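You operate a simulated robot arm through the tools that you are given. There is no shell and no other tool. Be economical: measure what you need, move in short steps, check, and stop when the job is done.

You are at the controls of a simulated two-armed robot. One attempt, no reset.

Task
Pick up the purple tube with one hand, pass it to the other hand and put it on the top of the brown cabinet.
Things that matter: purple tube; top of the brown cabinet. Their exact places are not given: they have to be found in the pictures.

The check looks at the end state, three seconds after you hand in, the way a careful person would. Anything else that was tipped, shoved, dropped, spilled or broken makes it a failure.

Robot
Two 7-joint arms with two-finger parallel grippers on one trunk, on a base that drives. Base frame: it is fixed to the floor where the robot stands at the start and does not move with it; the origin is under the middle of the robot, x ahead of it, y to its left, z up. Readings come in m, degrees, newtons and seconds.
The left shoulder is at the start at [0.06, 0.147, 0.543], the right one opposite. With the tool pointing down near the work surface each hand reaches from about 0.1 to 0.64 m from the robot's upright axis, wherever it stands, measured 20 degrees to its own side. Places, roughly: top of the brown cabinet [-1.9, -1.6, 1]. Payload 3.43 kg a hand.
The TCP of each hand is the grasp point between the finger pads, 0.03 m short of the fingertips. In the tool frame z runs along the fingers and y along their closing line. The gripper opens to 0.094 m. The fingers are 0.028 m wide and 0.01 m thick; the gripper's body (0.05 by 0.096 m) begins 0.055 m behind the TCP.
Orientation is that of the tool frame in the base frame, as [roll, pitch, yaw] about the fixed x, y, z axes, in that order (R = Rz(yaw) Ry(pitch) Rx(roll)). With the fingers straight down and closing along the base's y, the tool's x points along the base's -x, its y along +y and its z along -z.

Tools
- The arms move only by the tool drive_tool. It takes "left_series", "right_series" or both (then of equal length, played together; a hand with none holds still); each is a list of rows, each a list of 7 numbers: the shift along the tool's x, y, z in units of 250 mm (1.0 is 250 mm), then the turn, a rotation vector about the tool's x, y, z in units of 120 degrees (1.0 is 120 degrees), then the opening, from 0 (shut) to 1 (fully open). In form: [[tx, ty, tz, wx, wy, wz, gripper], ...]. A call has 1 to 20 rows; each row is the pose to reach, as a shift and turn from the pose commanded when the call began, along the tool's axes at that moment. A call with a number of a shift or a turn outside -1 to 1 is refused whole. Each row takes 0.2 s and may step no farther than 0.05 m and 8.6 degrees from the row before; otherwise, or with a gripper value out of range, the whole call is refused. A pose out of reach is approached as far as the arm can. The call stops where the force on the tool passes 40 N (or 10 N more than at its start, if that is more) or the arm is blocked; 0.2 s more then pass. Each finger travels about 0.072 m/s and halts on what it meets, pressing with about 25 N; the grip force reading is that of the motor and also rises with nothing between the fingers. The clock runs only during rows and for 0.2 s after the last one: add rows that repeat a pose to give the fingers time. It gives the time, the measured TCP pose, the force on the tool (base axes), the opening and the grip force at its end, in the units of the frame above (readings bear some noise), with the torque about the TCP (base axes, N m) and any sound that the robot's microphone picked up, and new pictures: "pictures" is both (left out), scene, wrist or none (wrist: the cameras of the hands that moved).
- Cameras (640 x 400 px; columns grow to the right, rows downward): "scene" is now at [0.0572, 0.0173, 1.1792]; the picture's right is [0.21, -0.98, 0.00], its down [-0.53, -0.11, -0.84] and it looks along [0.82, 0.18, -0.54] (base axes); focal length 258 px, centre (320, 200). "left" rides on the left gripper at [0.076, -0.014, -0.103] in its tool frame; the picture's right is [0.18, 0.98, 0.00], its down [-0.75, 0.14, -0.64] and it looks along [-0.63, 0.12, 0.77] (tool axes); focal length 243 px, centre (320, 200). "right" rides on the right gripper at [0.076, 0.014, -0.103] in its tool frame; the picture's right is [-0.18, 0.98, 0.00], its down [-0.75, -0.14, -0.64] and it looks along [-0.63, -0.12, 0.77] (tool axes); focal length 243 px, centre (320, 200).
- raise_lower(by): slides the trunk up (or, below 0, down) by that many m; the arms and the scene camera ride with it, the base frame stays. It gives what a move gives, with no picture.
- base_move(legs): drives the robot by 1 to 6 legs, each [ahead, left, turn to the left] in m, m and degrees, along the robot's own axes; the way and the turn of a leg run together, so that a leg with both is an arc; at most 1.5 m and 180 degrees a leg. The arms and the cameras ride along, it lands a little off, and it stops where it bumps. It gives what a move gives, and a new picture of the scene camera.
- turn_head(pan, tilt): turns the head with the scene camera to pan (to the left, within 86 degrees either way) and tilt (down, from -29 to 69), counted from straight ahead of the robot. It gives what a move gives, and a new picture of the scene camera.
- measure_at(camera, pixels): there is no depth. For up to 12 entries [column, row, z] of the newest picture of that camera ("zoom" is the newest enlarged one), the place [x, y] in the base frame at which the ray of that pixel passes the height z, good to about 0.002 m. It takes no simulated time.
- zoom(camera, box): a new picture of the part [left, top, right, bottom] of that camera's present view, enlarged. It takes no simulated time.
- hand_in(): hands the job in; it is judged then, once.

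Go step by step. Measure first, check grasps and placings, and put right what went wrong. The budget is 80 turns and 260 pictures, counting those below and the enlarged ones. Unless the task says otherwise, let go and move clear before handing in, and close with one line.

The tools are called after "Emit:" by a JSON object that holds its "api" and its "payload". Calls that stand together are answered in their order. drive_tool: Moves the arms, as the interface text tells. Its arguments: {"type":"object","properties":{"left_series":{"type":"array"},"right_series":{"type":"array"},"pictures":{"type":"string","enum":["both","scene","wrist","none"]}},"required":[]} The other tools are called the same way: raise_lower (by) slides the trunk up or down; base_move (legs) drives the base; turn_head (pan, tilt) turns the head that bears the scene camera; measure_at (camera, pixels) gives the place at which the rays of pixels pass given heights; zoom (camera, box) takes an enlarged picture of a part of a camera's view; hand_in () hands the job in.

At the start:

```text
time_s: 0.0
left_tool_pos: [0.2592, 0.1729, 0.9958]
left_tcp_rot: [-180.0, 0.1, 180.0]
left_contact_force: [0.1, -0.4, 0.5]
left_wrist_torque: [0.01, 0.02, -0.04]
left_finger_gap: 0.0941
left_gripper_force: 0.0
right_tool_pos: [0.2932, -0.1044, 0.9962]
right_tcp_rot: [179.8, 0.1, 180.0]
right_contact_force: [-1.3, -0.3, -0.2]
right_wrist_torque: [-0.02, 0.03, 0.02]
right_finger_gap: 0.0941
right_gripper_force: 0.0
trunk travel left (down, up): [-0.25, 0.0]
robot x, y, heading: [0.0027, 0.0012, -0.0]
head pan, tilt: [12.0, 32.8]
```

scene: 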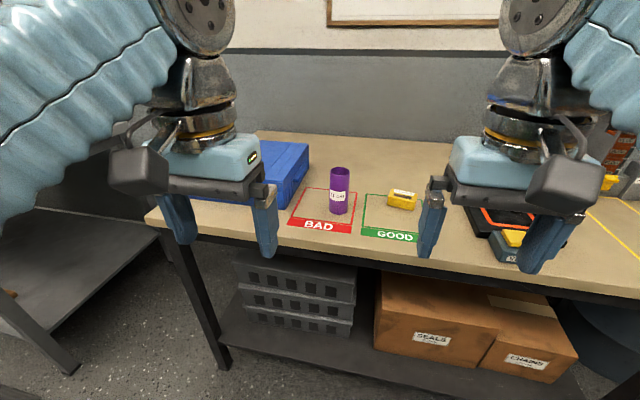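
right: 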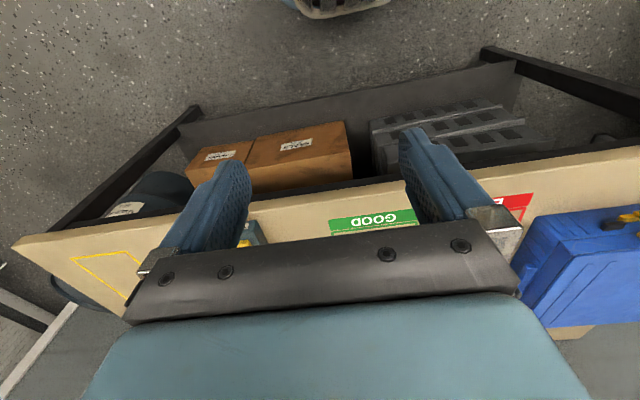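
left: 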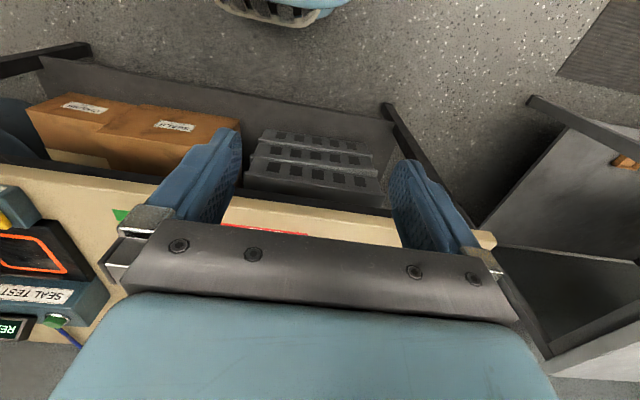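

The purple tube stands at about (340,190) on the bench inside the BAD square. I'll zoom in on it and measure at candidate heights.

Emit:
{"api": "zoom", "payload": {"camera": "scene", "box": [260, 140, 460, 265]}}

Emit:
{"api": "measure_at", "payload": {"camera": "scene", "pixels": [[338, 213, 0.7], [338, 213, 0.75], [338, 213, 0.8], [338, 213, 0.9], [340, 170, 0.8], [340, 170, 0.9], [340, 170, 1.0], [289, 225, 0.75], [352, 233, 0.75]]}}

```text
3.20 times, centred on (360, 202) of scene
```

zoom: 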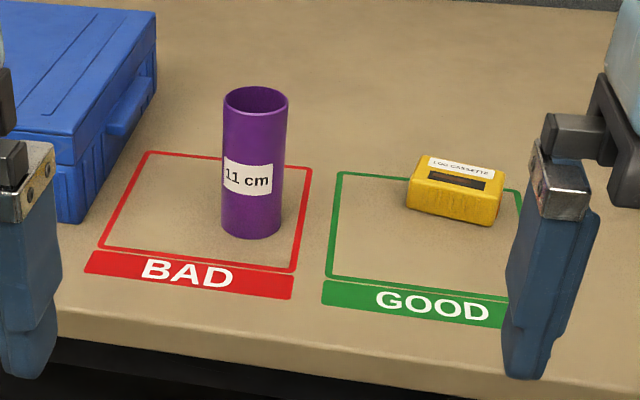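

```text
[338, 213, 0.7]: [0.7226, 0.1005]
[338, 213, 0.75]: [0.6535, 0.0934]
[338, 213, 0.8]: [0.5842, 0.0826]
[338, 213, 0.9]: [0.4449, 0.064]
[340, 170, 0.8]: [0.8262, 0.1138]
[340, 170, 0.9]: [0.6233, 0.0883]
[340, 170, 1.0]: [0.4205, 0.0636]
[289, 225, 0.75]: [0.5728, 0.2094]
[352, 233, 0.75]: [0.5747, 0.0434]
```

The label says 11 cm, which should be its height, so I'll solve for the bench height from the tube's front rim and front base.

Emit:
{"api": "measure_at", "payload": {"camera": "zoom", "pixels": [[250, 239, 0.65], [250, 239, 0.7], [250, 239, 0.75], [256, 117, 0.76], [256, 117, 0.81], [256, 117, 0.86], [221, 225, 0.7], [281, 225, 0.7], [224, 102, 0.81], [288, 102, 0.81], [256, 86, 0.81]]}}

Emit:
{"api": "turn_head", "payload": {"pan": 12, "tilt": 50}}

```text
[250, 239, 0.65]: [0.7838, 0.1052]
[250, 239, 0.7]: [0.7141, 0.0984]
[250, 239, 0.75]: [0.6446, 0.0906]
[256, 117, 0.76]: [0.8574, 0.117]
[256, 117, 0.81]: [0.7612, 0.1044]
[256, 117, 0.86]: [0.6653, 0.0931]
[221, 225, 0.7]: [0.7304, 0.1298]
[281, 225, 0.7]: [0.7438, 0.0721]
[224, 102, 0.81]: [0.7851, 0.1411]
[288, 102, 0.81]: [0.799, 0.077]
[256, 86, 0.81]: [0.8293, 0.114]
```

```text
time_s: 0.8
left_tool_pos: [0.2591, 0.1729, 0.9953]
left_tcp_rot: [-179.9, 0.1, -179.9]
left_contact_force: [0.2, -0.2, -0.6]
left_wrist_torque: [0.01, -0.02, 0.02]
left_finger_gap: 0.0941
left_gripper_force: 0.0
right_tool_pos: [0.2937, -0.1038, 0.9967]
right_tcp_rot: [179.8, 0.1, -180.0]
right_contact_force: [-0.2, 0.5, 0.1]
right_wrist_torque: [-0.01, 0.02, -0.01]
right_finger_gap: 0.094
right_gripper_force: 0.1
trunk travel left (down, up): [-0.25, 0.0]
robot x, y, heading: [0.0029, -0.0033, 0.0]
head pan, tilt: [12.0, 50.0]
```

scene: 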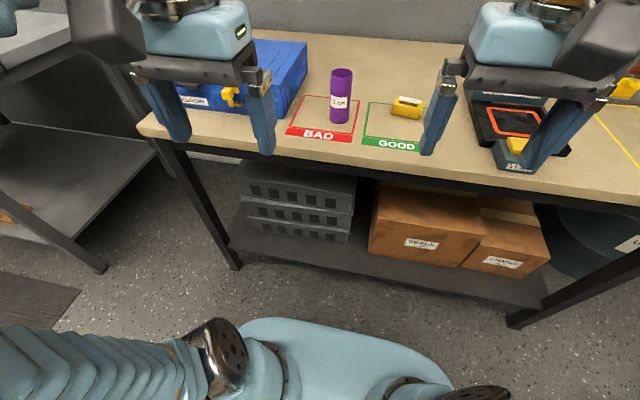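

Solving gives a bench height of about 0.79 m, with the tube at about x 0.61. I'll check this from the new head angle, along with the case, the bench edge and the shelf.

Emit:
{"api": "zoom", "payload": {"camera": "scene", "box": [240, 50, 440, 175]}}

Emit:
{"api": "measure_at", "payload": {"camera": "scene", "pixels": [[340, 164, 0.79], [300, 158, 0.79], [288, 116, 0.79], [300, 95, 0.79], [300, 262, 0.15], [300, 325, 0.2], [236, 268, 0.0], [510, 325, 0.0]]}}

```text
3.20 times, centred on (340, 112) of scene
```

zoom: 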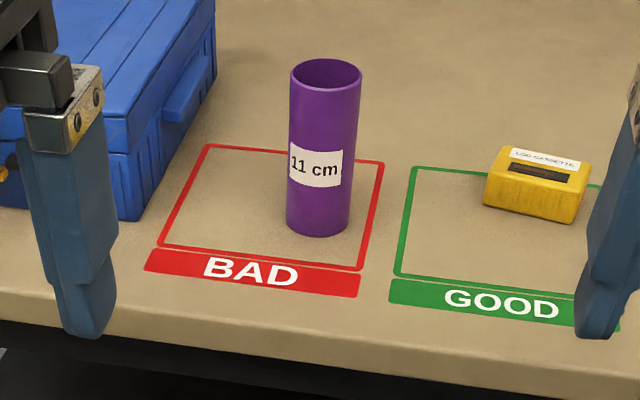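

```text
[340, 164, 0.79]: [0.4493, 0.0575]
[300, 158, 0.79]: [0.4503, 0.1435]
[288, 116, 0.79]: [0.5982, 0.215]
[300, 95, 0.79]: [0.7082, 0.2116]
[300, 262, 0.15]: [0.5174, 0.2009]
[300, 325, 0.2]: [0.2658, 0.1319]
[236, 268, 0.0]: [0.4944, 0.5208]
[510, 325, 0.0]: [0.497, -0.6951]
```

Emit:
{"api": "measure_at", "payload": {"camera": "zoom", "pixels": [[318, 238, 0.74], [318, 238, 0.79], [325, 88, 0.85], [325, 88, 0.9], [325, 58, 0.85], [325, 58, 0.9], [285, 222, 0.79], [351, 222, 0.79], [290, 73, 0.9], [362, 73, 0.9], [135, 220, 0.79], [215, 90, 0.79]]}}

```text
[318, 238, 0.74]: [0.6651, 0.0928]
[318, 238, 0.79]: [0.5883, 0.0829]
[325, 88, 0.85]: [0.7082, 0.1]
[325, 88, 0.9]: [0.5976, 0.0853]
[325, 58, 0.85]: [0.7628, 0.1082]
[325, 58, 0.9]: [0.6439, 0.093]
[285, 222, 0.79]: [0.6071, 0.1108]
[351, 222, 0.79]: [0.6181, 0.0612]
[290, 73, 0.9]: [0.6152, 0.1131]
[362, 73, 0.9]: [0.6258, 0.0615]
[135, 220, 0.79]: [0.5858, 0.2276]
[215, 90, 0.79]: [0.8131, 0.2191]
```

The bench is at about 0.79–0.80 m, the tube axis is near (0.615, 0.087), and its diameter is about 0.05 m. The bench edge at x 0.45 leaves room, so I'll drive 0.08 m ahead to get the reach.

Emit:
{"api": "base_move", "payload": {"legs": [[0.08, 0, 0]]}}

```text
time_s: 1.9
left_tool_pos: [0.3418, 0.1733, 0.9949]
left_tcp_rot: [-179.9, 0.1, 180.0]
left_contact_force: [0.0, 0.2, -0.2]
left_wrist_torque: [0.02, -0.05, 0.02]
left_finger_gap: 0.094
left_gripper_force: 0.0
right_tool_pos: [0.3765, -0.1032, 0.9954]
right_tcp_rot: [179.9, 0.1, 180.0]
right_contact_force: [-0.7, 0.2, 0.1]
right_wrist_torque: [0.0, -0.03, -0.01]
right_finger_gap: 0.0942
right_gripper_force: 0.1
trunk travel left (down, up): [-0.25, 0.0]
robot x, y, heading: [0.0815, -0.0015, -0.2]
head pan, tilt: [12.0, 50.0]
```

scene: 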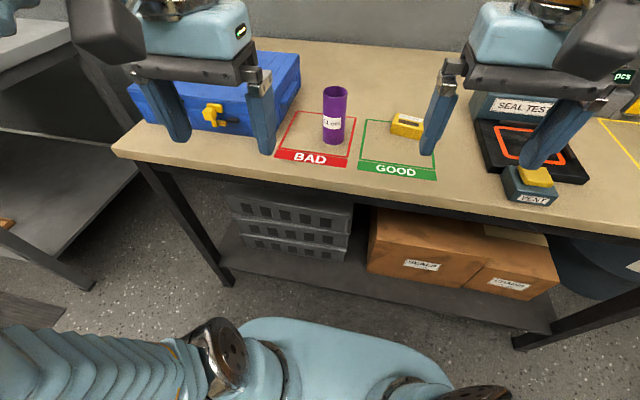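

The drive landed cleanly. Now I'll move the left hand at its present height to just short of the tube at (0.54, 0.087).

Emit:
{"api": "drive_tool", "payload": {"left_series": [[-0.16, -0.069, 0, 0, 0, 0, 1], [-0.32, -0.138, 0, 0, 0, 0, 1], [-0.48, -0.207, 0, 0, 0, 0, 1], [-0.64, -0.276, 0, 0, 0, 0, 1], [-0.8, -0.345, 0, 0, 0, 0, 1]]}}

```text
time_s: 3.1
left_tool_pos: [0.5393, 0.0898, 0.9744]
left_tcp_rot: [-179.8, 0.2, -180.0]
left_contact_force: [-0.8, -0.7, 1.1]
left_wrist_torque: [0.0, -0.04, 0.01]
left_finger_gap: 0.0942
left_gripper_force: 0.0
left hand out of reach, approached as far as the arm can: row 4, 5
right_tool_pos: [0.3757, -0.103, 0.9955]
right_tcp_rot: [179.9, 0.2, 180.0]
right_contact_force: [-0.5, 0.3, 0.2]
right_wrist_torque: [-0.04, -0.11, -0.01]
right_finger_gap: 0.0943
right_gripper_force: 0.0
trunk travel left (down, up): [-0.25, 0.0]
robot x, y, heading: [0.0818, 0.0011, 0.1]
head pan, tilt: [12.0, 50.0]
```

scene: 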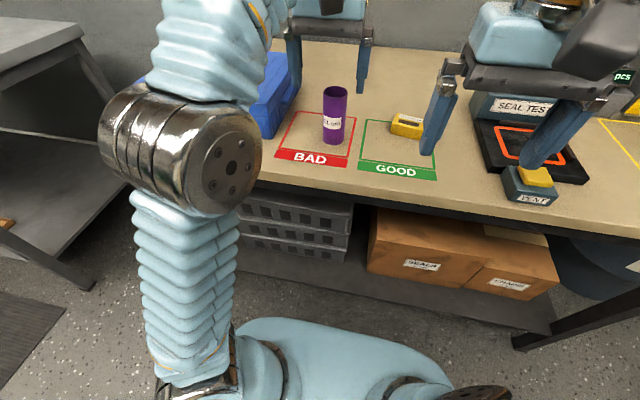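
left: 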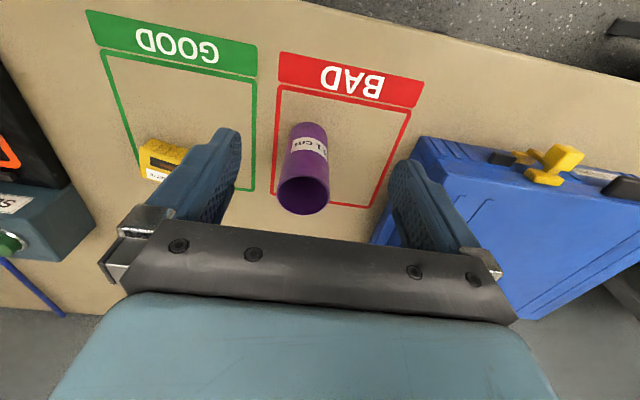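

The left hand stopped slightly short of its reach at this height. From the wrist camera I'll measure the tube's rim at (302,195) and its base.

Emit:
{"api": "measure_at", "payload": {"camera": "left", "pixels": [[302, 194, 0.9], [277, 193, 0.9], [329, 193, 0.9], [302, 175, 0.9], [302, 214, 0.9], [307, 125, 0.79], [307, 125, 0.8], [280, 53, 0.79], [371, 206, 0.79]]}}

Emit:
{"api": "base_move", "payload": {"legs": [[0.08, 0, 0]]}}

```text
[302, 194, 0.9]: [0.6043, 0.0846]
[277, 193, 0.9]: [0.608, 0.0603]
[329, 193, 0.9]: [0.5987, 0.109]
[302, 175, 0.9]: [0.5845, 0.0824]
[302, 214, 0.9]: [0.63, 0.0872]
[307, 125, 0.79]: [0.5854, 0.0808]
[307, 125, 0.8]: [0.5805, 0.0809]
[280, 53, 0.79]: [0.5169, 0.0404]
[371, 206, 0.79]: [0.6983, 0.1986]
```

```text
time_s: 4.1
left_tool_pos: [0.6191, 0.0892, 0.9731]
left_tcp_rot: [-179.9, 0.2, 179.9]
left_contact_force: [-0.9, 0.7, 0.8]
left_wrist_torque: [-0.04, 0.0, 0.0]
left_finger_gap: 0.094
left_gripper_force: 0.1
right_tool_pos: [0.4559, -0.1049, 0.9963]
right_tcp_rot: [179.8, 0.1, 179.9]
right_contact_force: [-0.4, -0.2, -0.2]
right_wrist_torque: [0.0, -0.01, 0.0]
right_finger_gap: 0.094
right_gripper_force: 0.0
trunk travel left (down, up): [-0.25, 0.0]
robot x, y, heading: [0.1598, 0.0014, -0.1]
head pan, tilt: [12.0, 50.0]
```

scene: 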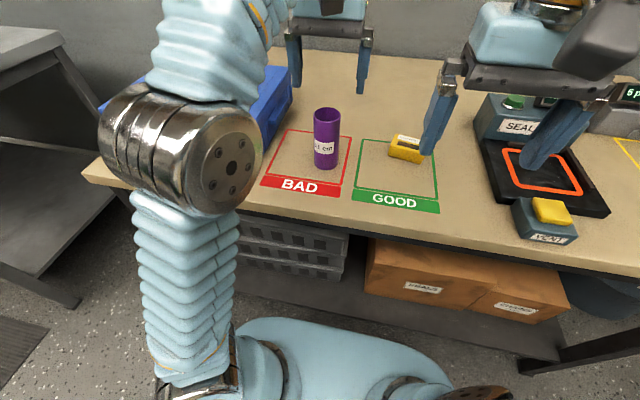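

The tube axis is (0.606, 0.085), the rim is at 0.90 m, and the hand is nearly over it. I'll correct by −12 mm in x and −4 mm in y, go down a little, and check the wrist picture.

Emit:
{"api": "drive_tool", "payload": {"left_series": [[0.05, -0.016, 0.04, 0, 0, 0, 1], [0.05, -0.016, 0.08, 0, 0, 0, 1]], "pictures": "wrist"}}

```text
time_s: 4.7
left_tool_pos: [0.6061, 0.0859, 0.9545]
left_tcp_rot: [-179.9, 0.3, 179.9]
left_contact_force: [0.0, 0.4, 0.3]
left_wrist_torque: [0.02, -0.03, -0.03]
left_finger_gap: 0.0941
left_gripper_force: 0.0
right_tool_pos: [0.4568, -0.1045, 0.9964]
right_tcp_rot: [180.0, 0.1, 179.9]
right_contact_force: [-0.6, -0.7, 0.4]
right_wrist_torque: [-0.04, -0.02, -0.01]
right_finger_gap: 0.094
right_gripper_force: 0.1
trunk travel left (down, up): [-0.25, 0.0]
robot x, y, heading: [0.1598, 0.0021, 0.0]
head pan, tilt: [12.0, 50.0]
```

left: 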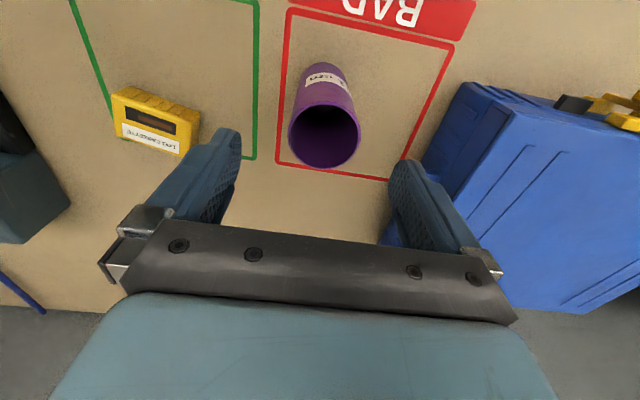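

The tool is at (0.606, 0.086, 0.9545). I'll check the rim at (325,133) against it before going down.

Emit:
{"api": "measure_at", "payload": {"camera": "left", "pixels": [[325, 133, 0.9], [289, 130, 0.9], [360, 130, 0.9], [325, 103, 0.9], [325, 166, 0.9], [210, 135, 0.92], [428, 170, 0.79], [404, 150, 0.85]]}}

```text
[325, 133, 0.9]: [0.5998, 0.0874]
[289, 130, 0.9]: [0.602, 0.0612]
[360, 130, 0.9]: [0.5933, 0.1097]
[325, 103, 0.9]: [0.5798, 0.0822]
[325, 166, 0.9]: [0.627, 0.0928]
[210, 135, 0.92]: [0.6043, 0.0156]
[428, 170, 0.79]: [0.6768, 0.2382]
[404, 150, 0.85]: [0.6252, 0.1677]
```

The rim centre is about (0.603, 0.086), which lines up. I'll lower the TCP to 0.888 and close on the top part, keeping the lower half free for the other hand.

Emit:
{"api": "drive_tool", "payload": {"left_series": [[0.012, 0, 0.1, 0, 0, 0, 1], [0.012, 0, 0.19, 0, 0, 0, 1], [0.012, 0, 0.266, 0, 0, 0, 1], [0.012, 0, 0.266, 0, 0, 0, 0.7], [0.012, 0, 0.266, 0, 0, 0, 0.4], [0.012, 0, 0.266, 0, 0, 0, 0.3], [0.012, 0, 0.266, 0, 0, 0, 0.3]]}}

```text
time_s: 6.3
left_tool_pos: [0.6054, 0.0846, 0.8875]
left_tcp_rot: [-180.0, 0.2, 180.0]
left_contact_force: [-0.9, 0.1, -1.0]
left_wrist_torque: [-0.02, 0.0, 0.0]
left_finger_gap: 0.0502
left_gripper_force: 24.7
right_tool_pos: [0.4573, -0.1041, 0.9961]
right_tcp_rot: [179.9, 0.1, 180.0]
right_contact_force: [0.4, 0.0, -0.1]
right_wrist_torque: [0.02, 0.05, -0.03]
right_finger_gap: 0.094
right_gripper_force: 0.1
trunk travel left (down, up): [-0.25, 0.0]
robot x, y, heading: [0.1572, -0.0001, -0.1]
head pan, tilt: [12.0, 50.0]
```

scene: 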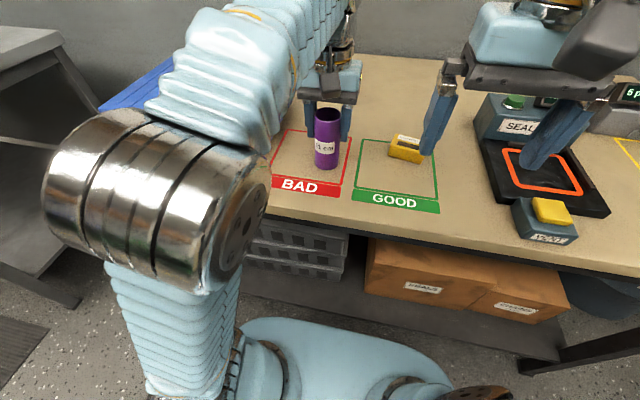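
left: 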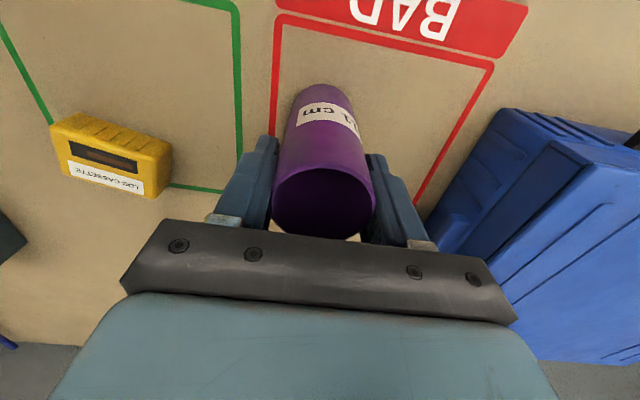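

The tube is gripped: gap 0.050 and force 24.7. I'll lift it, then draw it back towards the robot.

Emit:
{"api": "drive_tool", "payload": {"left_series": [[0, 0, -0.12, 0, 0, 0, 0.3], [0, 0, -0.24, 0, 0, 0, 0.3], [0.1, 0, -0.36, 0, 0, 0, 0.3], [0.2, 0, -0.48, 0, 0, 0, 0.3], [0.3, 0, -0.55, 0, 0, 0, 0.3], [0.45, 0, -0.55, 0, 0, 0, 0.3], [0.6, 0, -0.55, 0, 0, 0, 0.3], [0.7, 0, -0.55, 0, 0, 0, 0.3]]}}

```text
time_s: 8.1
left_tool_pos: [0.4519, 0.0938, 0.9992]
left_tcp_rot: [-179.7, 1.0, -180.0]
left_contact_force: [-0.6, -0.3, -2.7]
left_wrist_torque: [0.04, -0.03, -0.01]
left_finger_gap: 0.0499
left_gripper_force: 24.8
left hand out of reach, approached as far as the arm can: row 4, 5, 6, 7, 8
right_tool_pos: [0.4551, -0.1025, 0.9972]
right_tcp_rot: [179.9, 0.2, -180.0]
right_contact_force: [0.0, 0.4, 0.7]
right_wrist_torque: [-0.02, -0.07, 0.0]
right_finger_gap: 0.094
right_gripper_force: 0.0
trunk travel left (down, up): [-0.25, 0.0]
robot x, y, heading: [0.1622, -0.0016, -0.1]
head pan, tilt: [12.0, 50.0]
```

scene: 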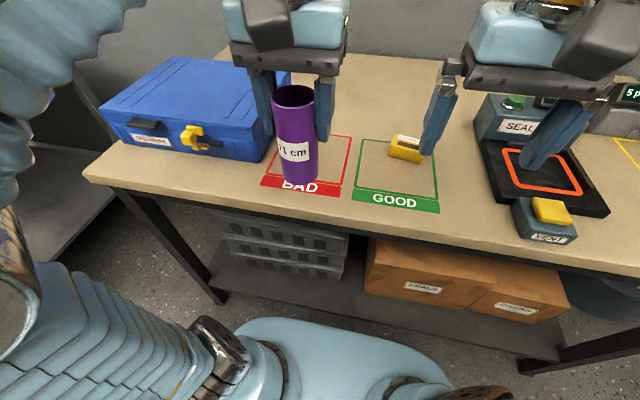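
left: 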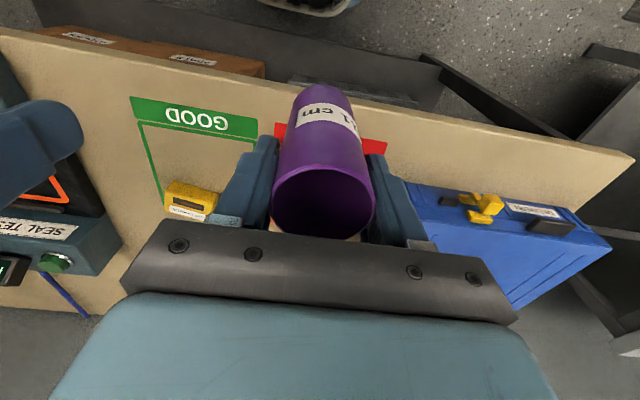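

The tube is held and lifted. I'll back away from the bench before the handover and then look round towards the cabinet.

Emit:
{"api": "base_move", "payload": {"legs": [[-0.25, 0, 0]]}}

Emit:
{"api": "turn_head", "payload": {"pan": -86, "tilt": 20}}

```text
time_s: 9.9
left_tool_pos: [0.2034, 0.0925, 0.9989]
left_tcp_rot: [-179.7, 0.8, 179.5]
left_contact_force: [0.9, 0.8, -2.9]
left_wrist_torque: [0.01, -0.01, -0.02]
left_finger_gap: 0.0498
left_gripper_force: 24.8
right_tool_pos: [0.2065, -0.1057, 0.9954]
right_tcp_rot: [179.9, 0.1, 179.5]
right_contact_force: [0.2, -0.2, 0.0]
right_wrist_torque: [-0.01, 0.0, 0.02]
right_finger_gap: 0.0939
right_gripper_force: 0.1
trunk travel left (down, up): [-0.25, 0.0]
robot x, y, heading: [-0.0841, 0.0034, -0.3]
head pan, tilt: [12.0, 50.0]
```

scene: 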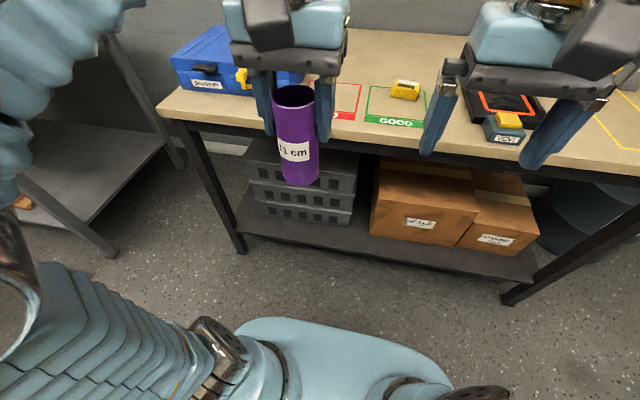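

```text
time_s: 11.7
left_tool_pos: [0.2036, 0.0932, 0.9988]
left_tcp_rot: [-179.7, 0.9, 179.5]
left_contact_force: [0.0, 0.1, -2.7]
left_wrist_torque: [0.0, 0.02, -0.03]
left_finger_gap: 0.0501
left_gripper_force: 25.0
right_tool_pos: [0.2057, -0.1053, 0.9962]
right_tcp_rot: [179.8, 0.1, 179.5]
right_contact_force: [0.3, 0.0, -0.3]
right_wrist_torque: [0.03, 0.04, -0.01]
right_finger_gap: 0.094
right_gripper_force: 0.1
trunk travel left (down, up): [-0.25, 0.0]
robot x, y, heading: [-0.086, -0.0031, -0.5]
head pan, tilt: [-85.9, 20.0]
```

scene: 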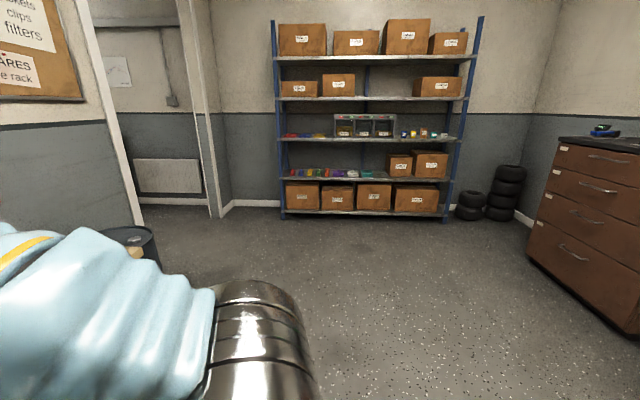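

The brown cabinet is at the right (590,210), with its drawers facing +x and something on its top at (605,130). I'll back up a little and turn to face it.

Emit:
{"api": "base_move", "payload": {"legs": [[-0.3, 0, 0], [0, 0, -150]]}}

Emit:
{"api": "turn_head", "payload": {"pan": 15, "tilt": 15}}

```text
time_s: 19.9
left_tool_pos: [-0.593, -0.2196, 0.9988]
left_tcp_rot: [-179.8, 0.8, 29.4]
left_contact_force: [-0.4, 0.0, -2.0]
left_wrist_torque: [0.0, 0.02, -0.04]
left_finger_gap: 0.0496
left_gripper_force: 25.2
right_tool_pos: [-0.6941, -0.0506, 0.9961]
right_tcp_rot: [179.9, 0.1, 29.5]
right_contact_force: [0.6, 0.2, 0.3]
right_wrist_torque: [-0.02, 0.01, 0.01]
right_finger_gap: 0.0939
right_gripper_force: 0.1
trunk travel left (down, up): [-0.25, 0.0]
robot x, y, heading: [-0.383, 0.0044, -150.3]
head pan, tilt: [-85.9, 20.0]
```

scene: 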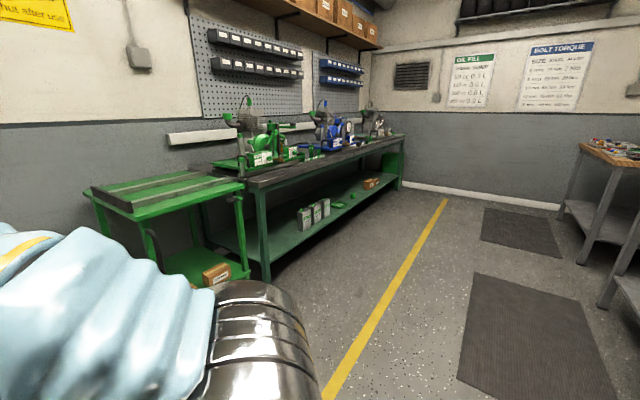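

```text
time_s: 21.7
left_tool_pos: [-0.5922, -0.2209, 0.9989]
left_tcp_rot: [-179.7, 0.8, 29.5]
left_contact_force: [-0.5, -0.1, -1.8]
left_wrist_torque: [-0.02, -0.01, -0.02]
left_finger_gap: 0.0492
left_gripper_force: 24.8
right_tool_pos: [-0.693, -0.0512, 0.9966]
right_tcp_rot: [179.9, 0.1, 29.5]
right_contact_force: [0.8, 0.9, 0.1]
right_wrist_torque: [0.01, -0.01, 0.01]
right_finger_gap: 0.094
right_gripper_force: 0.2
trunk travel left (down, up): [-0.25, 0.0]
robot x, y, heading: [-0.3836, 0.0049, -150.6]
head pan, tilt: [15.0, 15.0]
```

scene: 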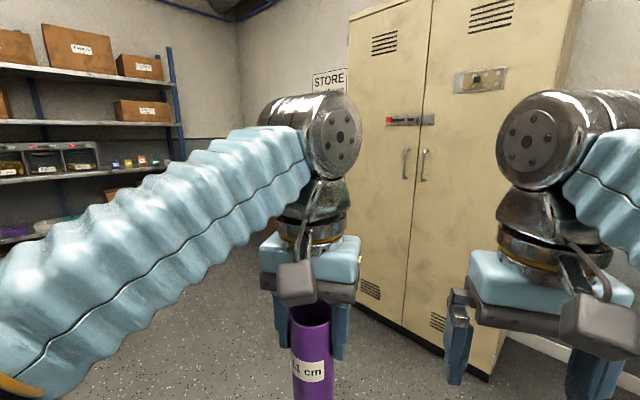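

The left arm hides the cabinet, and this spot is open floor, so I'll do the handover here. First I'll turn the right hand to point left (fingers horizontal, camera side up) while moving it out and slightly down.

Emit:
{"api": "drive_tool", "payload": {"right_series": [[0, -0.029, 0.017, -0.0412, 0.0412, 0.0412, 1], [0, -0.057, 0.034, -0.0825, 0.0825, 0.0825, 1], [0, -0.086, 0.051, -0.1237, 0.1237, 0.1237, 1], [0, -0.114, 0.069, -0.165, 0.165, 0.165, 1], [0, -0.143, 0.086, -0.2062, 0.2062, 0.2062, 1], [0, -0.171, 0.103, -0.2474, 0.2474, 0.2474, 1], [0, -0.2, 0.12, -0.2887, 0.2887, 0.2887, 1], [0, -0.229, 0.137, -0.33, 0.33, 0.33, 1], [0, -0.257, 0.154, -0.3712, 0.3712, 0.3712, 1], [0, -0.286, 0.171, -0.4124, 0.4124, 0.4124, 1], [0, -0.314, 0.189, -0.4536, 0.4536, 0.4536, 1], [0, -0.343, 0.206, -0.4949, 0.4949, 0.4949, 1], [0, -0.371, 0.223, -0.5361, 0.5361, 0.5361, 1], [0, -0.4, 0.24, -0.577, 0.577, 0.577, 1]]}}

```text
time_s: 24.7
left_tool_pos: [-0.592, -0.2209, 0.9993]
left_tcp_rot: [-179.6, 0.8, 29.6]
left_contact_force: [0.0, 0.4, -3.1]
left_wrist_torque: [0.01, 0.04, -0.02]
left_finger_gap: 0.0495
left_gripper_force: 25.4
right_tool_pos: [-0.7431, 0.0361, 0.9365]
right_tcp_rot: [43.4, -89.9, 76.1]
right_contact_force: [-0.1, -0.4, -0.2]
right_wrist_torque: [0.01, -0.01, 0.01]
right_finger_gap: 0.094
right_gripper_force: 0.0
trunk travel left (down, up): [-0.25, 0.0]
robot x, y, heading: [-0.3864, 0.0031, -150.5]
head pan, tilt: [15.0, 15.0]
```

scene: 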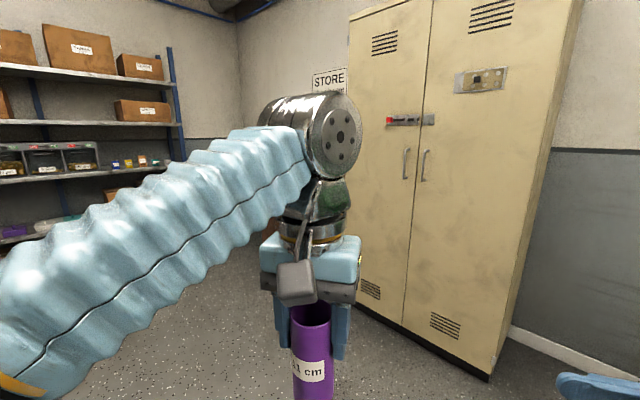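
right: 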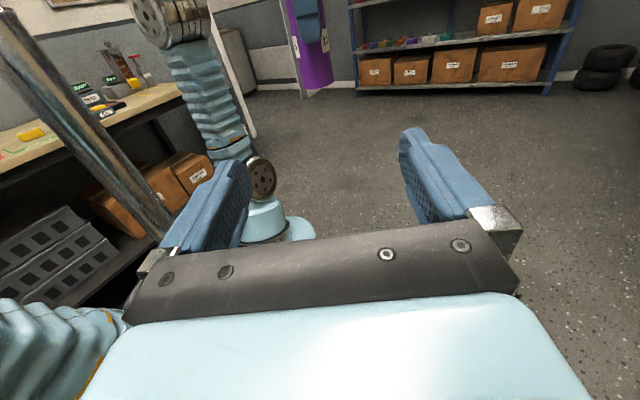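

The right hand is horizontal and pointing left. In its tool frame the tube is 0.298 m ahead and −5 mm in y, and its height of 0.936 suits the lower part of the tube. I'll approach to 0.2 m and check.

Emit:
{"api": "drive_tool", "payload": {"right_series": [[0, -0.01, 0.18, 0, 0, 0, 1], [0, -0.02, 0.36, 0, 0, 0, 1], [0, -0.02, 0.54, 0, 0, 0, 1], [0, -0.02, 0.7, 0, 0, 0, 1], [0, -0.02, 0.8, 0, 0, 0, 1]]}}

```text
time_s: 25.9
left_tool_pos: [-0.5928, -0.2205, 0.999]
left_tcp_rot: [-179.7, 0.9, 29.6]
left_contact_force: [-0.3, -0.3, -2.0]
left_wrist_torque: [-0.04, 0.0, 0.0]
left_finger_gap: 0.0489
left_gripper_force: 24.9
right_tool_pos: [-0.6391, -0.1348, 0.9368]
right_tcp_rot: [89.8, -89.8, 29.7]
right_contact_force: [0.2, -0.9, -0.2]
right_wrist_torque: [0.03, 0.01, 0.02]
right_finger_gap: 0.0939
right_gripper_force: 0.1
trunk travel left (down, up): [-0.25, 0.0]
robot x, y, heading: [-0.3841, -0.0003, -150.4]
head pan, tilt: [15.0, 15.0]
```

scene: 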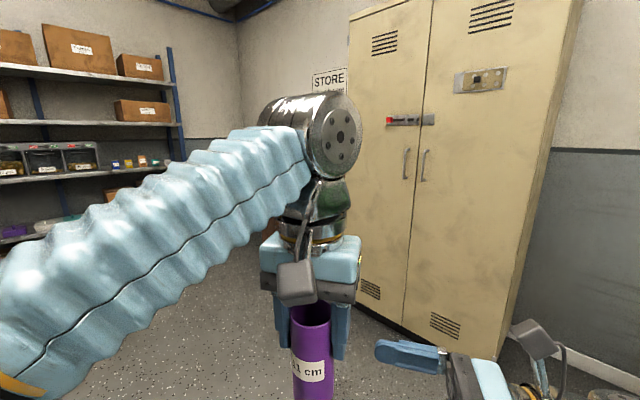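
right: 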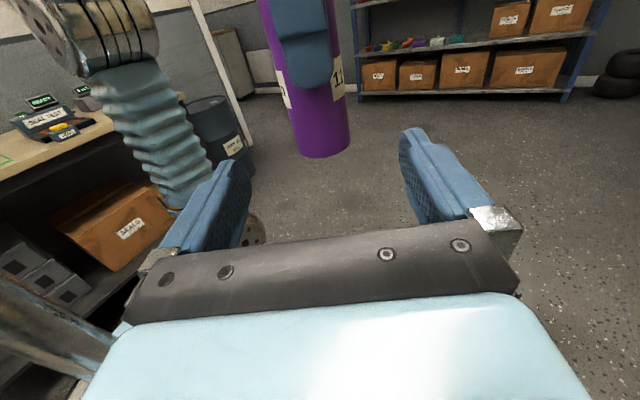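

The tube lines up between the right fingers with 0.097 m to go. I'll advance and close the right hand.

Emit:
{"api": "drive_tool", "payload": {"right_series": [[0, 0.005, 0.13, 0, 0, 0, 1], [0, 0.005, 0.26, 0, 0, 0, 1], [0, 0.005, 0.34, 0, 0, 0, 1], [0, 0.005, 0.385, 0, 0, 0, 1], [0, 0.005, 0.385, 0, 0, 0, 1]]}}

```text
time_s: 27.1
left_tool_pos: [-0.5924, -0.2207, 0.9999]
left_tcp_rot: [-179.7, 1.0, 29.4]
left_contact_force: [0.0, 0.1, -1.4]
left_wrist_torque: [0.04, 0.03, 0.04]
left_finger_gap: 0.0491
left_gripper_force: 24.7
right_tool_pos: [-0.5943, -0.2197, 0.9369]
right_tcp_rot: [84.4, -89.8, 35.1]
right_contact_force: [-0.4, 0.5, 0.3]
right_wrist_torque: [0.0, 0.01, -0.03]
right_finger_gap: 0.0941
right_gripper_force: 0.0
trunk travel left (down, up): [-0.25, 0.0]
robot x, y, heading: [-0.3876, 0.0041, -150.1]
head pan, tilt: [15.0, 15.0]
```

scene: 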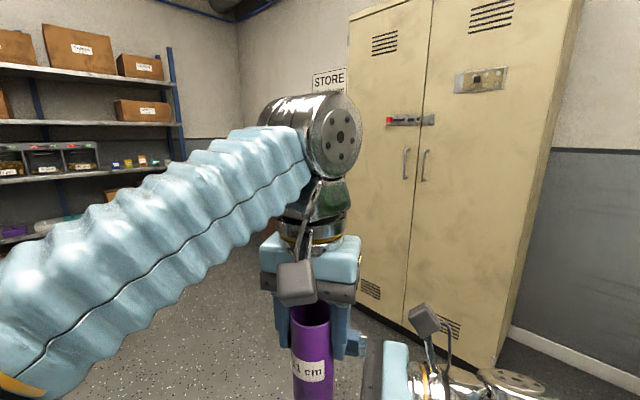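
right: 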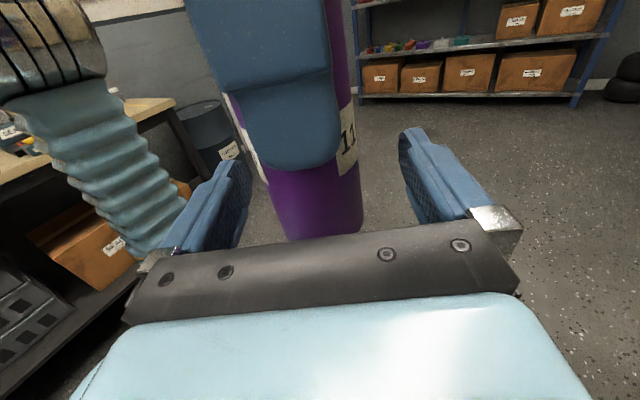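

The tube stands between the right fingers. Closing the right hand.

Emit:
{"api": "drive_tool", "payload": {"right_series": [[0, 0, 0, 0, 0, 0, 0.7], [0, 0, 0, 0, 0, 0, 0.45], [0, 0, 0, 0, 0, 0, 0.3], [0, 0, 0, 0, 0, 0, 0.3], [0, 0, 0, 0, 0, 0, 0.3]]}}

```text
time_s: 28.3
left_tool_pos: [-0.593, -0.2209, 0.9991]
left_tcp_rot: [-179.7, 1.1, 29.5]
left_contact_force: [-8.6, -7.5, -0.9]
left_wrist_torque: [-0.25, -0.12, -0.07]
left_finger_gap: 0.0486
left_gripper_force: 24.5
right_tool_pos: [-0.5938, -0.2192, 0.9359]
right_tcp_rot: [91.3, -89.9, 28.3]
right_contact_force: [8.6, 6.8, -0.4]
right_wrist_torque: [-0.21, 0.67, 0.1]
right_finger_gap: 0.0516
right_gripper_force: 24.9
trunk travel left (down, up): [-0.25, 0.0]
robot x, y, heading: [-0.3854, 0.0002, -150.6]
head pan, tilt: [15.0, 15.0]
```

scene: 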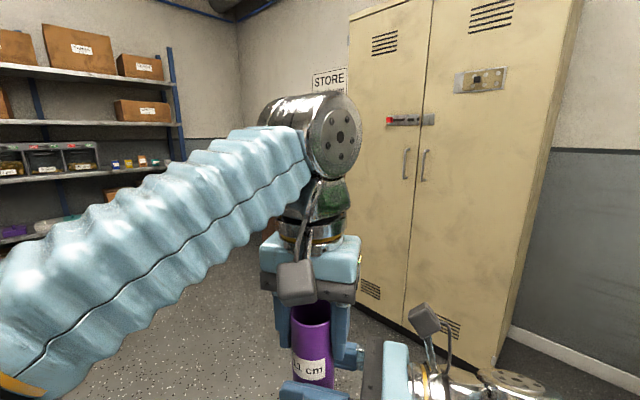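
right: 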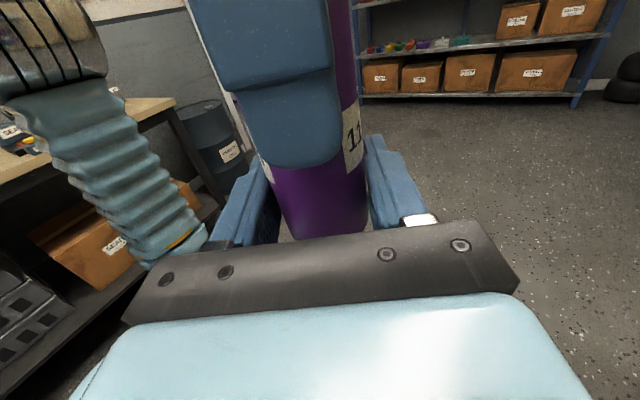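

Both hands hold the tube (gaps 0.049 and 0.052). I'll open the left part way and lift it clear.

Emit:
{"api": "drive_tool", "payload": {"left_series": [[0, 0, 0, 0, 0, 0, 0.55], [0, 0, 0, 0, 0, 0, 0.75], [0, 0, 0, 0, 0, 0, 0.75]], "pictures": "scene"}}

```text
time_s: 29.1
left_tool_pos: [-0.5929, -0.2211, 0.9988]
left_tcp_rot: [-179.8, 0.9, 29.5]
left_contact_force: [0.4, 0.0, 0.7]
left_wrist_torque: [0.01, -0.02, 0.03]
left_finger_gap: 0.0707
left_gripper_force: 0.0
right_tool_pos: [-0.5937, -0.2183, 0.937]
right_tcp_rot: [85.4, -89.8, 34.3]
right_contact_force: [0.7, -0.4, -0.1]
right_wrist_torque: [-0.01, 0.01, 0.0]
right_finger_gap: 0.0516
right_gripper_force: 24.8
trunk travel left (down, up): [-0.25, 0.0]
robot x, y, heading: [-0.3857, 0.0036, -150.4]
head pan, tilt: [15.0, 15.0]
```

scene: 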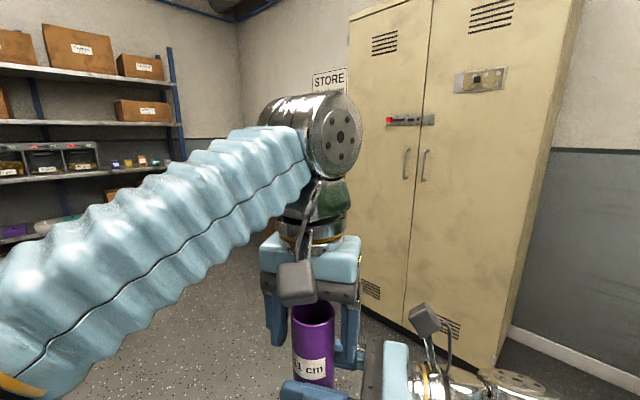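

The right hand now holds the tube alone. The left is at its top reach, so I'll lower the right hand 0.08 m instead to bring the tube out of the left fingers.

Emit:
{"api": "drive_tool", "payload": {"right_series": [[-0.1, 0, 0, 0, 0, 0, 0.3], [-0.2, 0, 0, 0, 0, 0, 0.3], [-0.32, 0, 0, 0, 0, 0, 0.3]]}}

```text
time_s: 29.9
left_tool_pos: [-0.5937, -0.2203, 0.999]
left_tcp_rot: [-179.7, 1.0, 29.5]
left_contact_force: [0.5, 0.3, -0.5]
left_wrist_torque: [-0.04, 0.01, -0.01]
left_finger_gap: 0.0703
left_gripper_force: 0.0
right_tool_pos: [-0.5925, -0.2193, 0.856]
right_tcp_rot: [78.1, -89.7, 41.4]
right_contact_force: [-0.1, -0.8, -0.4]
right_wrist_torque: [0.01, 0.01, -0.02]
right_finger_gap: 0.0519
right_gripper_force: 24.8
trunk travel left (down, up): [-0.25, 0.0]
robot x, y, heading: [-0.3906, 0.0058, -151.0]
head pan, tilt: [15.0, 15.0]
```

scene: 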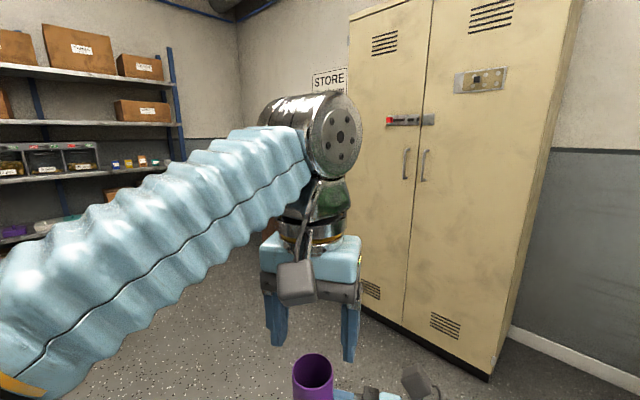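
right: 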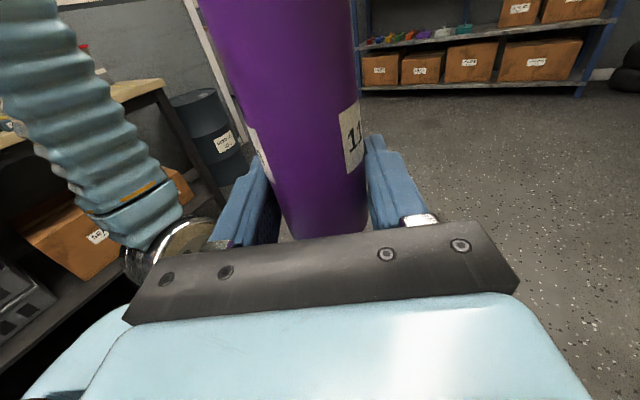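

The tube is free of the left hand and held upright by the right. I'll take the left hand out to the side and back.

Emit:
{"api": "drive_tool", "payload": {"left_series": [[0, 0.16, 0, 0, 0, 0, 0.75], [0.05, 0.32, 0.05, 0, 0, 0, 0.75], [0.1, 0.48, 0.15, 0, 0, 0, 0.5], [0.2, 0.6, 0.25, 0, 0, 0, 0.2], [0.3, 0.7, 0.35, 0, 0, 0, 0], [0.4, 0.75, 0.45, 0, 0, 0, 0]], "pictures": "scene"}}

Emit:
{"api": "turn_head", "payload": {"pan": 30, "tilt": 15}}

```text
time_s: 31.3
left_tool_pos: [-0.413, -0.3336, 0.8844]
left_tcp_rot: [-179.8, 0.9, 29.4]
left_contact_force: [-0.4, -0.2, -1.1]
left_wrist_torque: [-0.01, -0.02, 0.06]
left_finger_gap: 0.0
left_gripper_force: 24.5
right_tool_pos: [-0.5922, -0.2197, 0.8564]
right_tcp_rot: [84.9, -89.7, 34.6]
right_contact_force: [-0.4, 0.5, -0.8]
right_wrist_torque: [0.0, 0.01, -0.03]
right_finger_gap: 0.0514
right_gripper_force: 24.7
trunk travel left (down, up): [-0.25, 0.0]
robot x, y, heading: [-0.385, 0.005, -150.6]
head pan, tilt: [15.0, 15.0]
```

scene: 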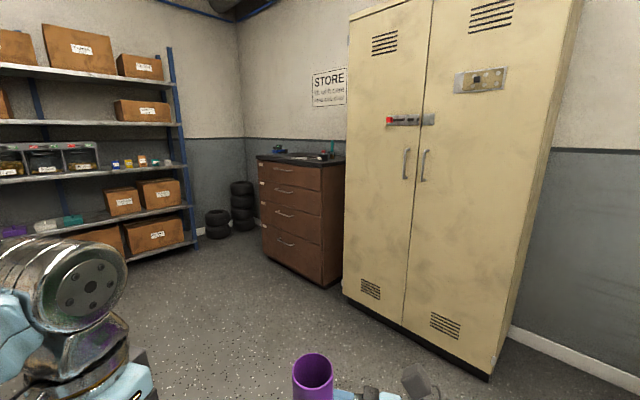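

```text
time_s: 32.0
left_tool_pos: [-0.4138, -0.3342, 0.8846]
left_tcp_rot: [-179.7, 0.8, 29.5]
left_contact_force: [0.0, -0.3, -0.4]
left_wrist_torque: [-0.01, -0.01, 0.0]
left_finger_gap: 0.0001
left_gripper_force: 24.9
right_tool_pos: [-0.5932, -0.2183, 0.8559]
right_tcp_rot: [86.0, -89.9, 33.5]
right_contact_force: [0.5, -0.2, 0.2]
right_wrist_torque: [0.03, 0.01, 0.01]
right_finger_gap: 0.0516
right_gripper_force: 24.9
trunk travel left (down, up): [-0.25, 0.0]
robot x, y, heading: [-0.3865, 0.0027, -150.6]
head pan, tilt: [30.0, 15.0]
```

scene: 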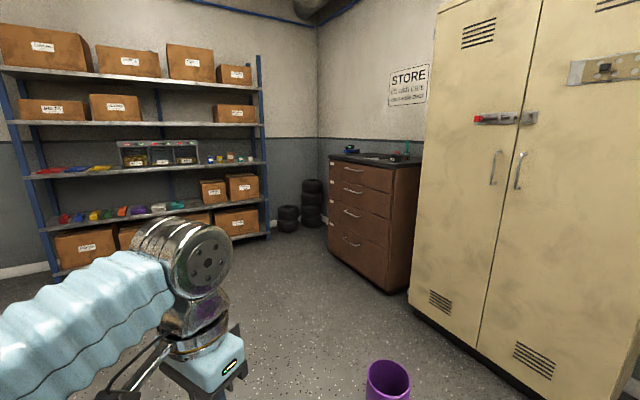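

The brown cabinet with the dark top is at (375,215). I'll zoom in on its top and measure its feet and front edge.

Emit:
{"api": "zoom", "payload": {"camera": "scene", "box": [315, 125, 435, 200]}}

Emit:
{"api": "measure_at", "payload": {"camera": "scene", "pixels": [[388, 292, 0], [328, 248, 0], [392, 166, 0.9], [392, 166, 0.95], [392, 166, 1.0], [330, 157, 0.9], [330, 157, 0.95], [330, 157, 1.0], [409, 300, 0]]}}

```text
5.33 times, centred on (375, 162) of scene
```

zoom: 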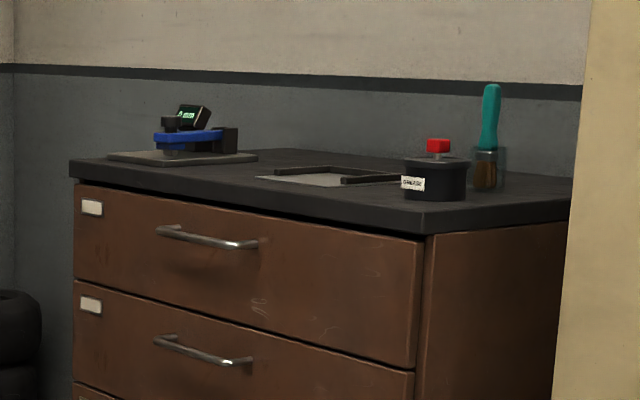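

```text
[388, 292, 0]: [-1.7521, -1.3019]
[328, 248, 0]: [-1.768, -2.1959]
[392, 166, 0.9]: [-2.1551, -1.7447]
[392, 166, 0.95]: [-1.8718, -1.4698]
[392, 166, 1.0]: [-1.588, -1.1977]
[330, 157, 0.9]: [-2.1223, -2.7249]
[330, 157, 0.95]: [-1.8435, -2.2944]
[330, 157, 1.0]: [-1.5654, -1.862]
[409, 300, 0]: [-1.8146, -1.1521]
```

The cabinet top is about 0.97 m high. Its front is at x ≈ −1.75, spanning y −1.3 to −2.15, with tools on it and a free front strip. I'll drive to a standoff in front of it, facing −x.

Emit:
{"api": "base_move", "payload": {"legs": [[0, 0, -29.4], [0.3, 0.9, 0], [0.2, 0.75, 0]]}}

Emit:
{"api": "turn_head", "payload": {"pan": 0, "tilt": 25}}

```text
time_s: 42.3
left_tool_pos: [-1.0966, -1.9402, 0.8837]
left_tcp_rot: [-179.7, 0.9, -0.8]
left_contact_force: [-0.4, -0.6, 0.4]
left_wrist_torque: [0.0, 0.02, -0.03]
left_finger_gap: 0.0002
left_gripper_force: 25.6
right_tool_pos: [-1.194, -1.7491, 0.8566]
right_tcp_rot: [84.8, -89.9, 4.5]
right_contact_force: [1.0, -0.1, -0.7]
right_wrist_torque: [-0.02, 0.02, 0.03]
right_finger_gap: 0.0516
right_gripper_force: 24.8
trunk travel left (down, up): [-0.25, 0.0]
robot x, y, heading: [-0.9027, -1.6655, 179.2]
head pan, tilt: [30.0, 15.0]
```

scene: 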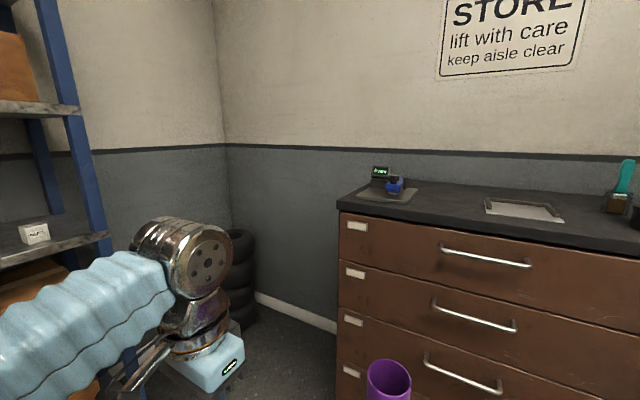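

```text
time_s: 43.3
left_tool_pos: [-1.0972, -1.9395, 0.8849]
left_tcp_rot: [-179.7, 0.9, -0.7]
left_contact_force: [-0.3, 0.1, 0.8]
left_wrist_torque: [-0.03, 0.01, -0.01]
left_finger_gap: 0.0002
left_gripper_force: 24.7
right_tool_pos: [-1.1925, -1.7492, 0.8569]
right_tcp_rot: [86.1, -89.7, 3.0]
right_contact_force: [0.7, 1.6, 0.8]
right_wrist_torque: [-0.01, 0.01, 0.02]
right_finger_gap: 0.0514
right_gripper_force: 25.0
trunk travel left (down, up): [-0.25, 0.0]
robot x, y, heading: [-0.9037, -1.6588, 179.2]
head pan, tilt: [0.0, 25.0]
```

scene: 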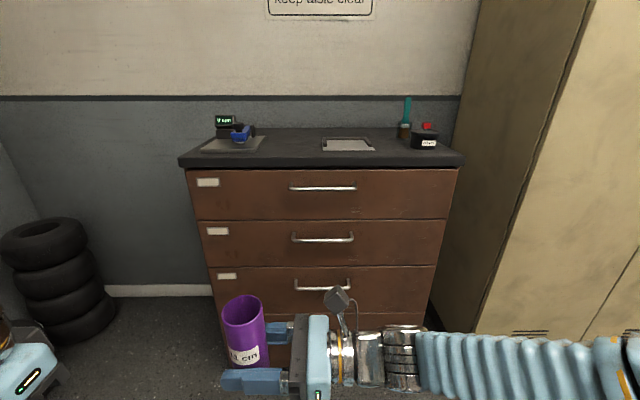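

The clear area is between the device mat (ends ~262) and the frame (starts ~322). I'll zoom in and measure.

Emit:
{"api": "zoom", "payload": {"camera": "scene", "box": [172, 85, 482, 210]}}

Emit:
{"api": "measure_at", "payload": {"camera": "scene", "pixels": [[180, 161, 0.95], [180, 161, 0.97], [180, 161, 1.0], [463, 158, 0.97], [322, 151, 0.97], [376, 151, 0.97], [260, 150, 0.97], [200, 150, 0.97], [320, 160, 0.97], [320, 130, 0.97], [412, 148, 0.97]]}}

```text
2.06 times, centred on (327, 148) of scene
```

zoom: 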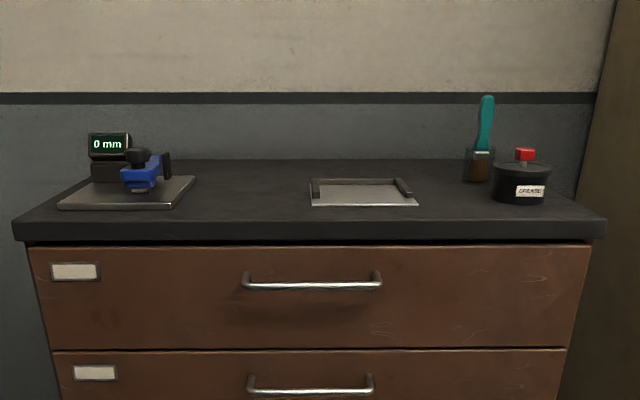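

```text
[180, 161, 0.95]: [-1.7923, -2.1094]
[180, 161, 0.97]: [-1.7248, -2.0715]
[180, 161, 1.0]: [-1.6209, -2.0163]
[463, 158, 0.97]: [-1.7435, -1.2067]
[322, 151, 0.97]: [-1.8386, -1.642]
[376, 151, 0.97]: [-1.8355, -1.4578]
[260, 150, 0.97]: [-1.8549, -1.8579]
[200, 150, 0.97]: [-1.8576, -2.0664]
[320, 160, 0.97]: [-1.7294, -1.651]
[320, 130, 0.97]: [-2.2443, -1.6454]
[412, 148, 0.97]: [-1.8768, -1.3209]
```

With the top at 0.97, the free gap spans y −1.86 to −1.64, and its front edge is at x ≈ −1.73. The hand has to come in from the front to clear the frame, so I'll raise it, extend it and turn it 60° towards forward in the open space here.

Emit:
{"api": "drive_tool", "payload": {"right_series": [[0.076, 0.06, -0.048, -0.05, 0, 0, 0.3], [0.152, 0.12, -0.096, -0.1, 0, 0, 0.3], [0.228, 0.18, -0.144, -0.15, 0, 0, 0.3], [0.304, 0.24, -0.192, -0.2, 0, 0, 0.3], [0.38, 0.3, -0.24, -0.25, 0, 0, 0.3], [0.456, 0.36, -0.288, -0.3, 0, 0, 0.3], [0.532, 0.42, -0.336, -0.35, 0, 0, 0.3], [0.608, 0.48, -0.384, -0.4, 0, 0, 0.3], [0.684, 0.54, -0.432, -0.45, 0, 0, 0.3], [0.76, 0.6, -0.48, -0.5, 0, 0, 0.3]]}}

```text
time_s: 45.5
left_tool_pos: [-1.0973, -1.9389, 0.885]
left_tcp_rot: [-179.7, 0.9, -0.8]
left_contact_force: [0.3, 0.4, 0.3]
left_wrist_torque: [-0.01, -0.02, -0.03]
left_finger_gap: 0.0
left_gripper_force: 25.0
right_tool_pos: [-1.342, -1.6271, 1.0478]
right_tcp_rot: [26.0, -89.9, 3.2]
right_contact_force: [0.2, 0.1, -1.7]
right_wrist_torque: [-0.02, -0.04, 0.0]
right_finger_gap: 0.0515
right_gripper_force: 25.1
trunk travel left (down, up): [-0.25, 0.0]
robot x, y, heading: [-0.9045, -1.6621, 179.1]
head pan, tilt: [0.0, 25.0]
```

scene: 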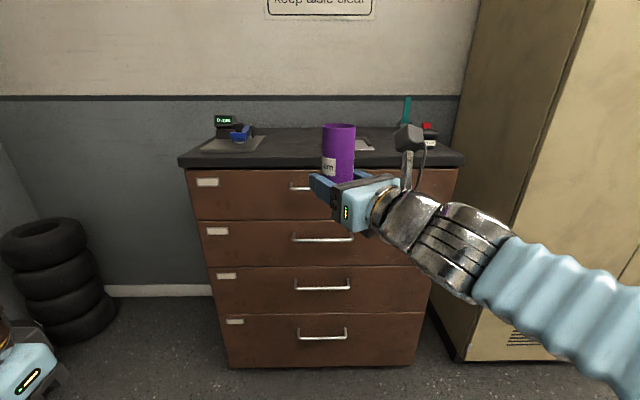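
right: 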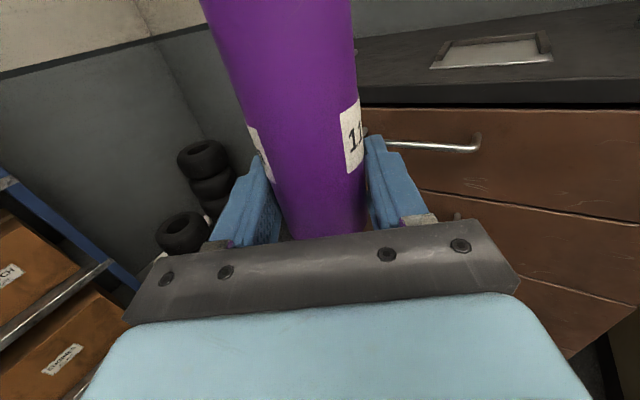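

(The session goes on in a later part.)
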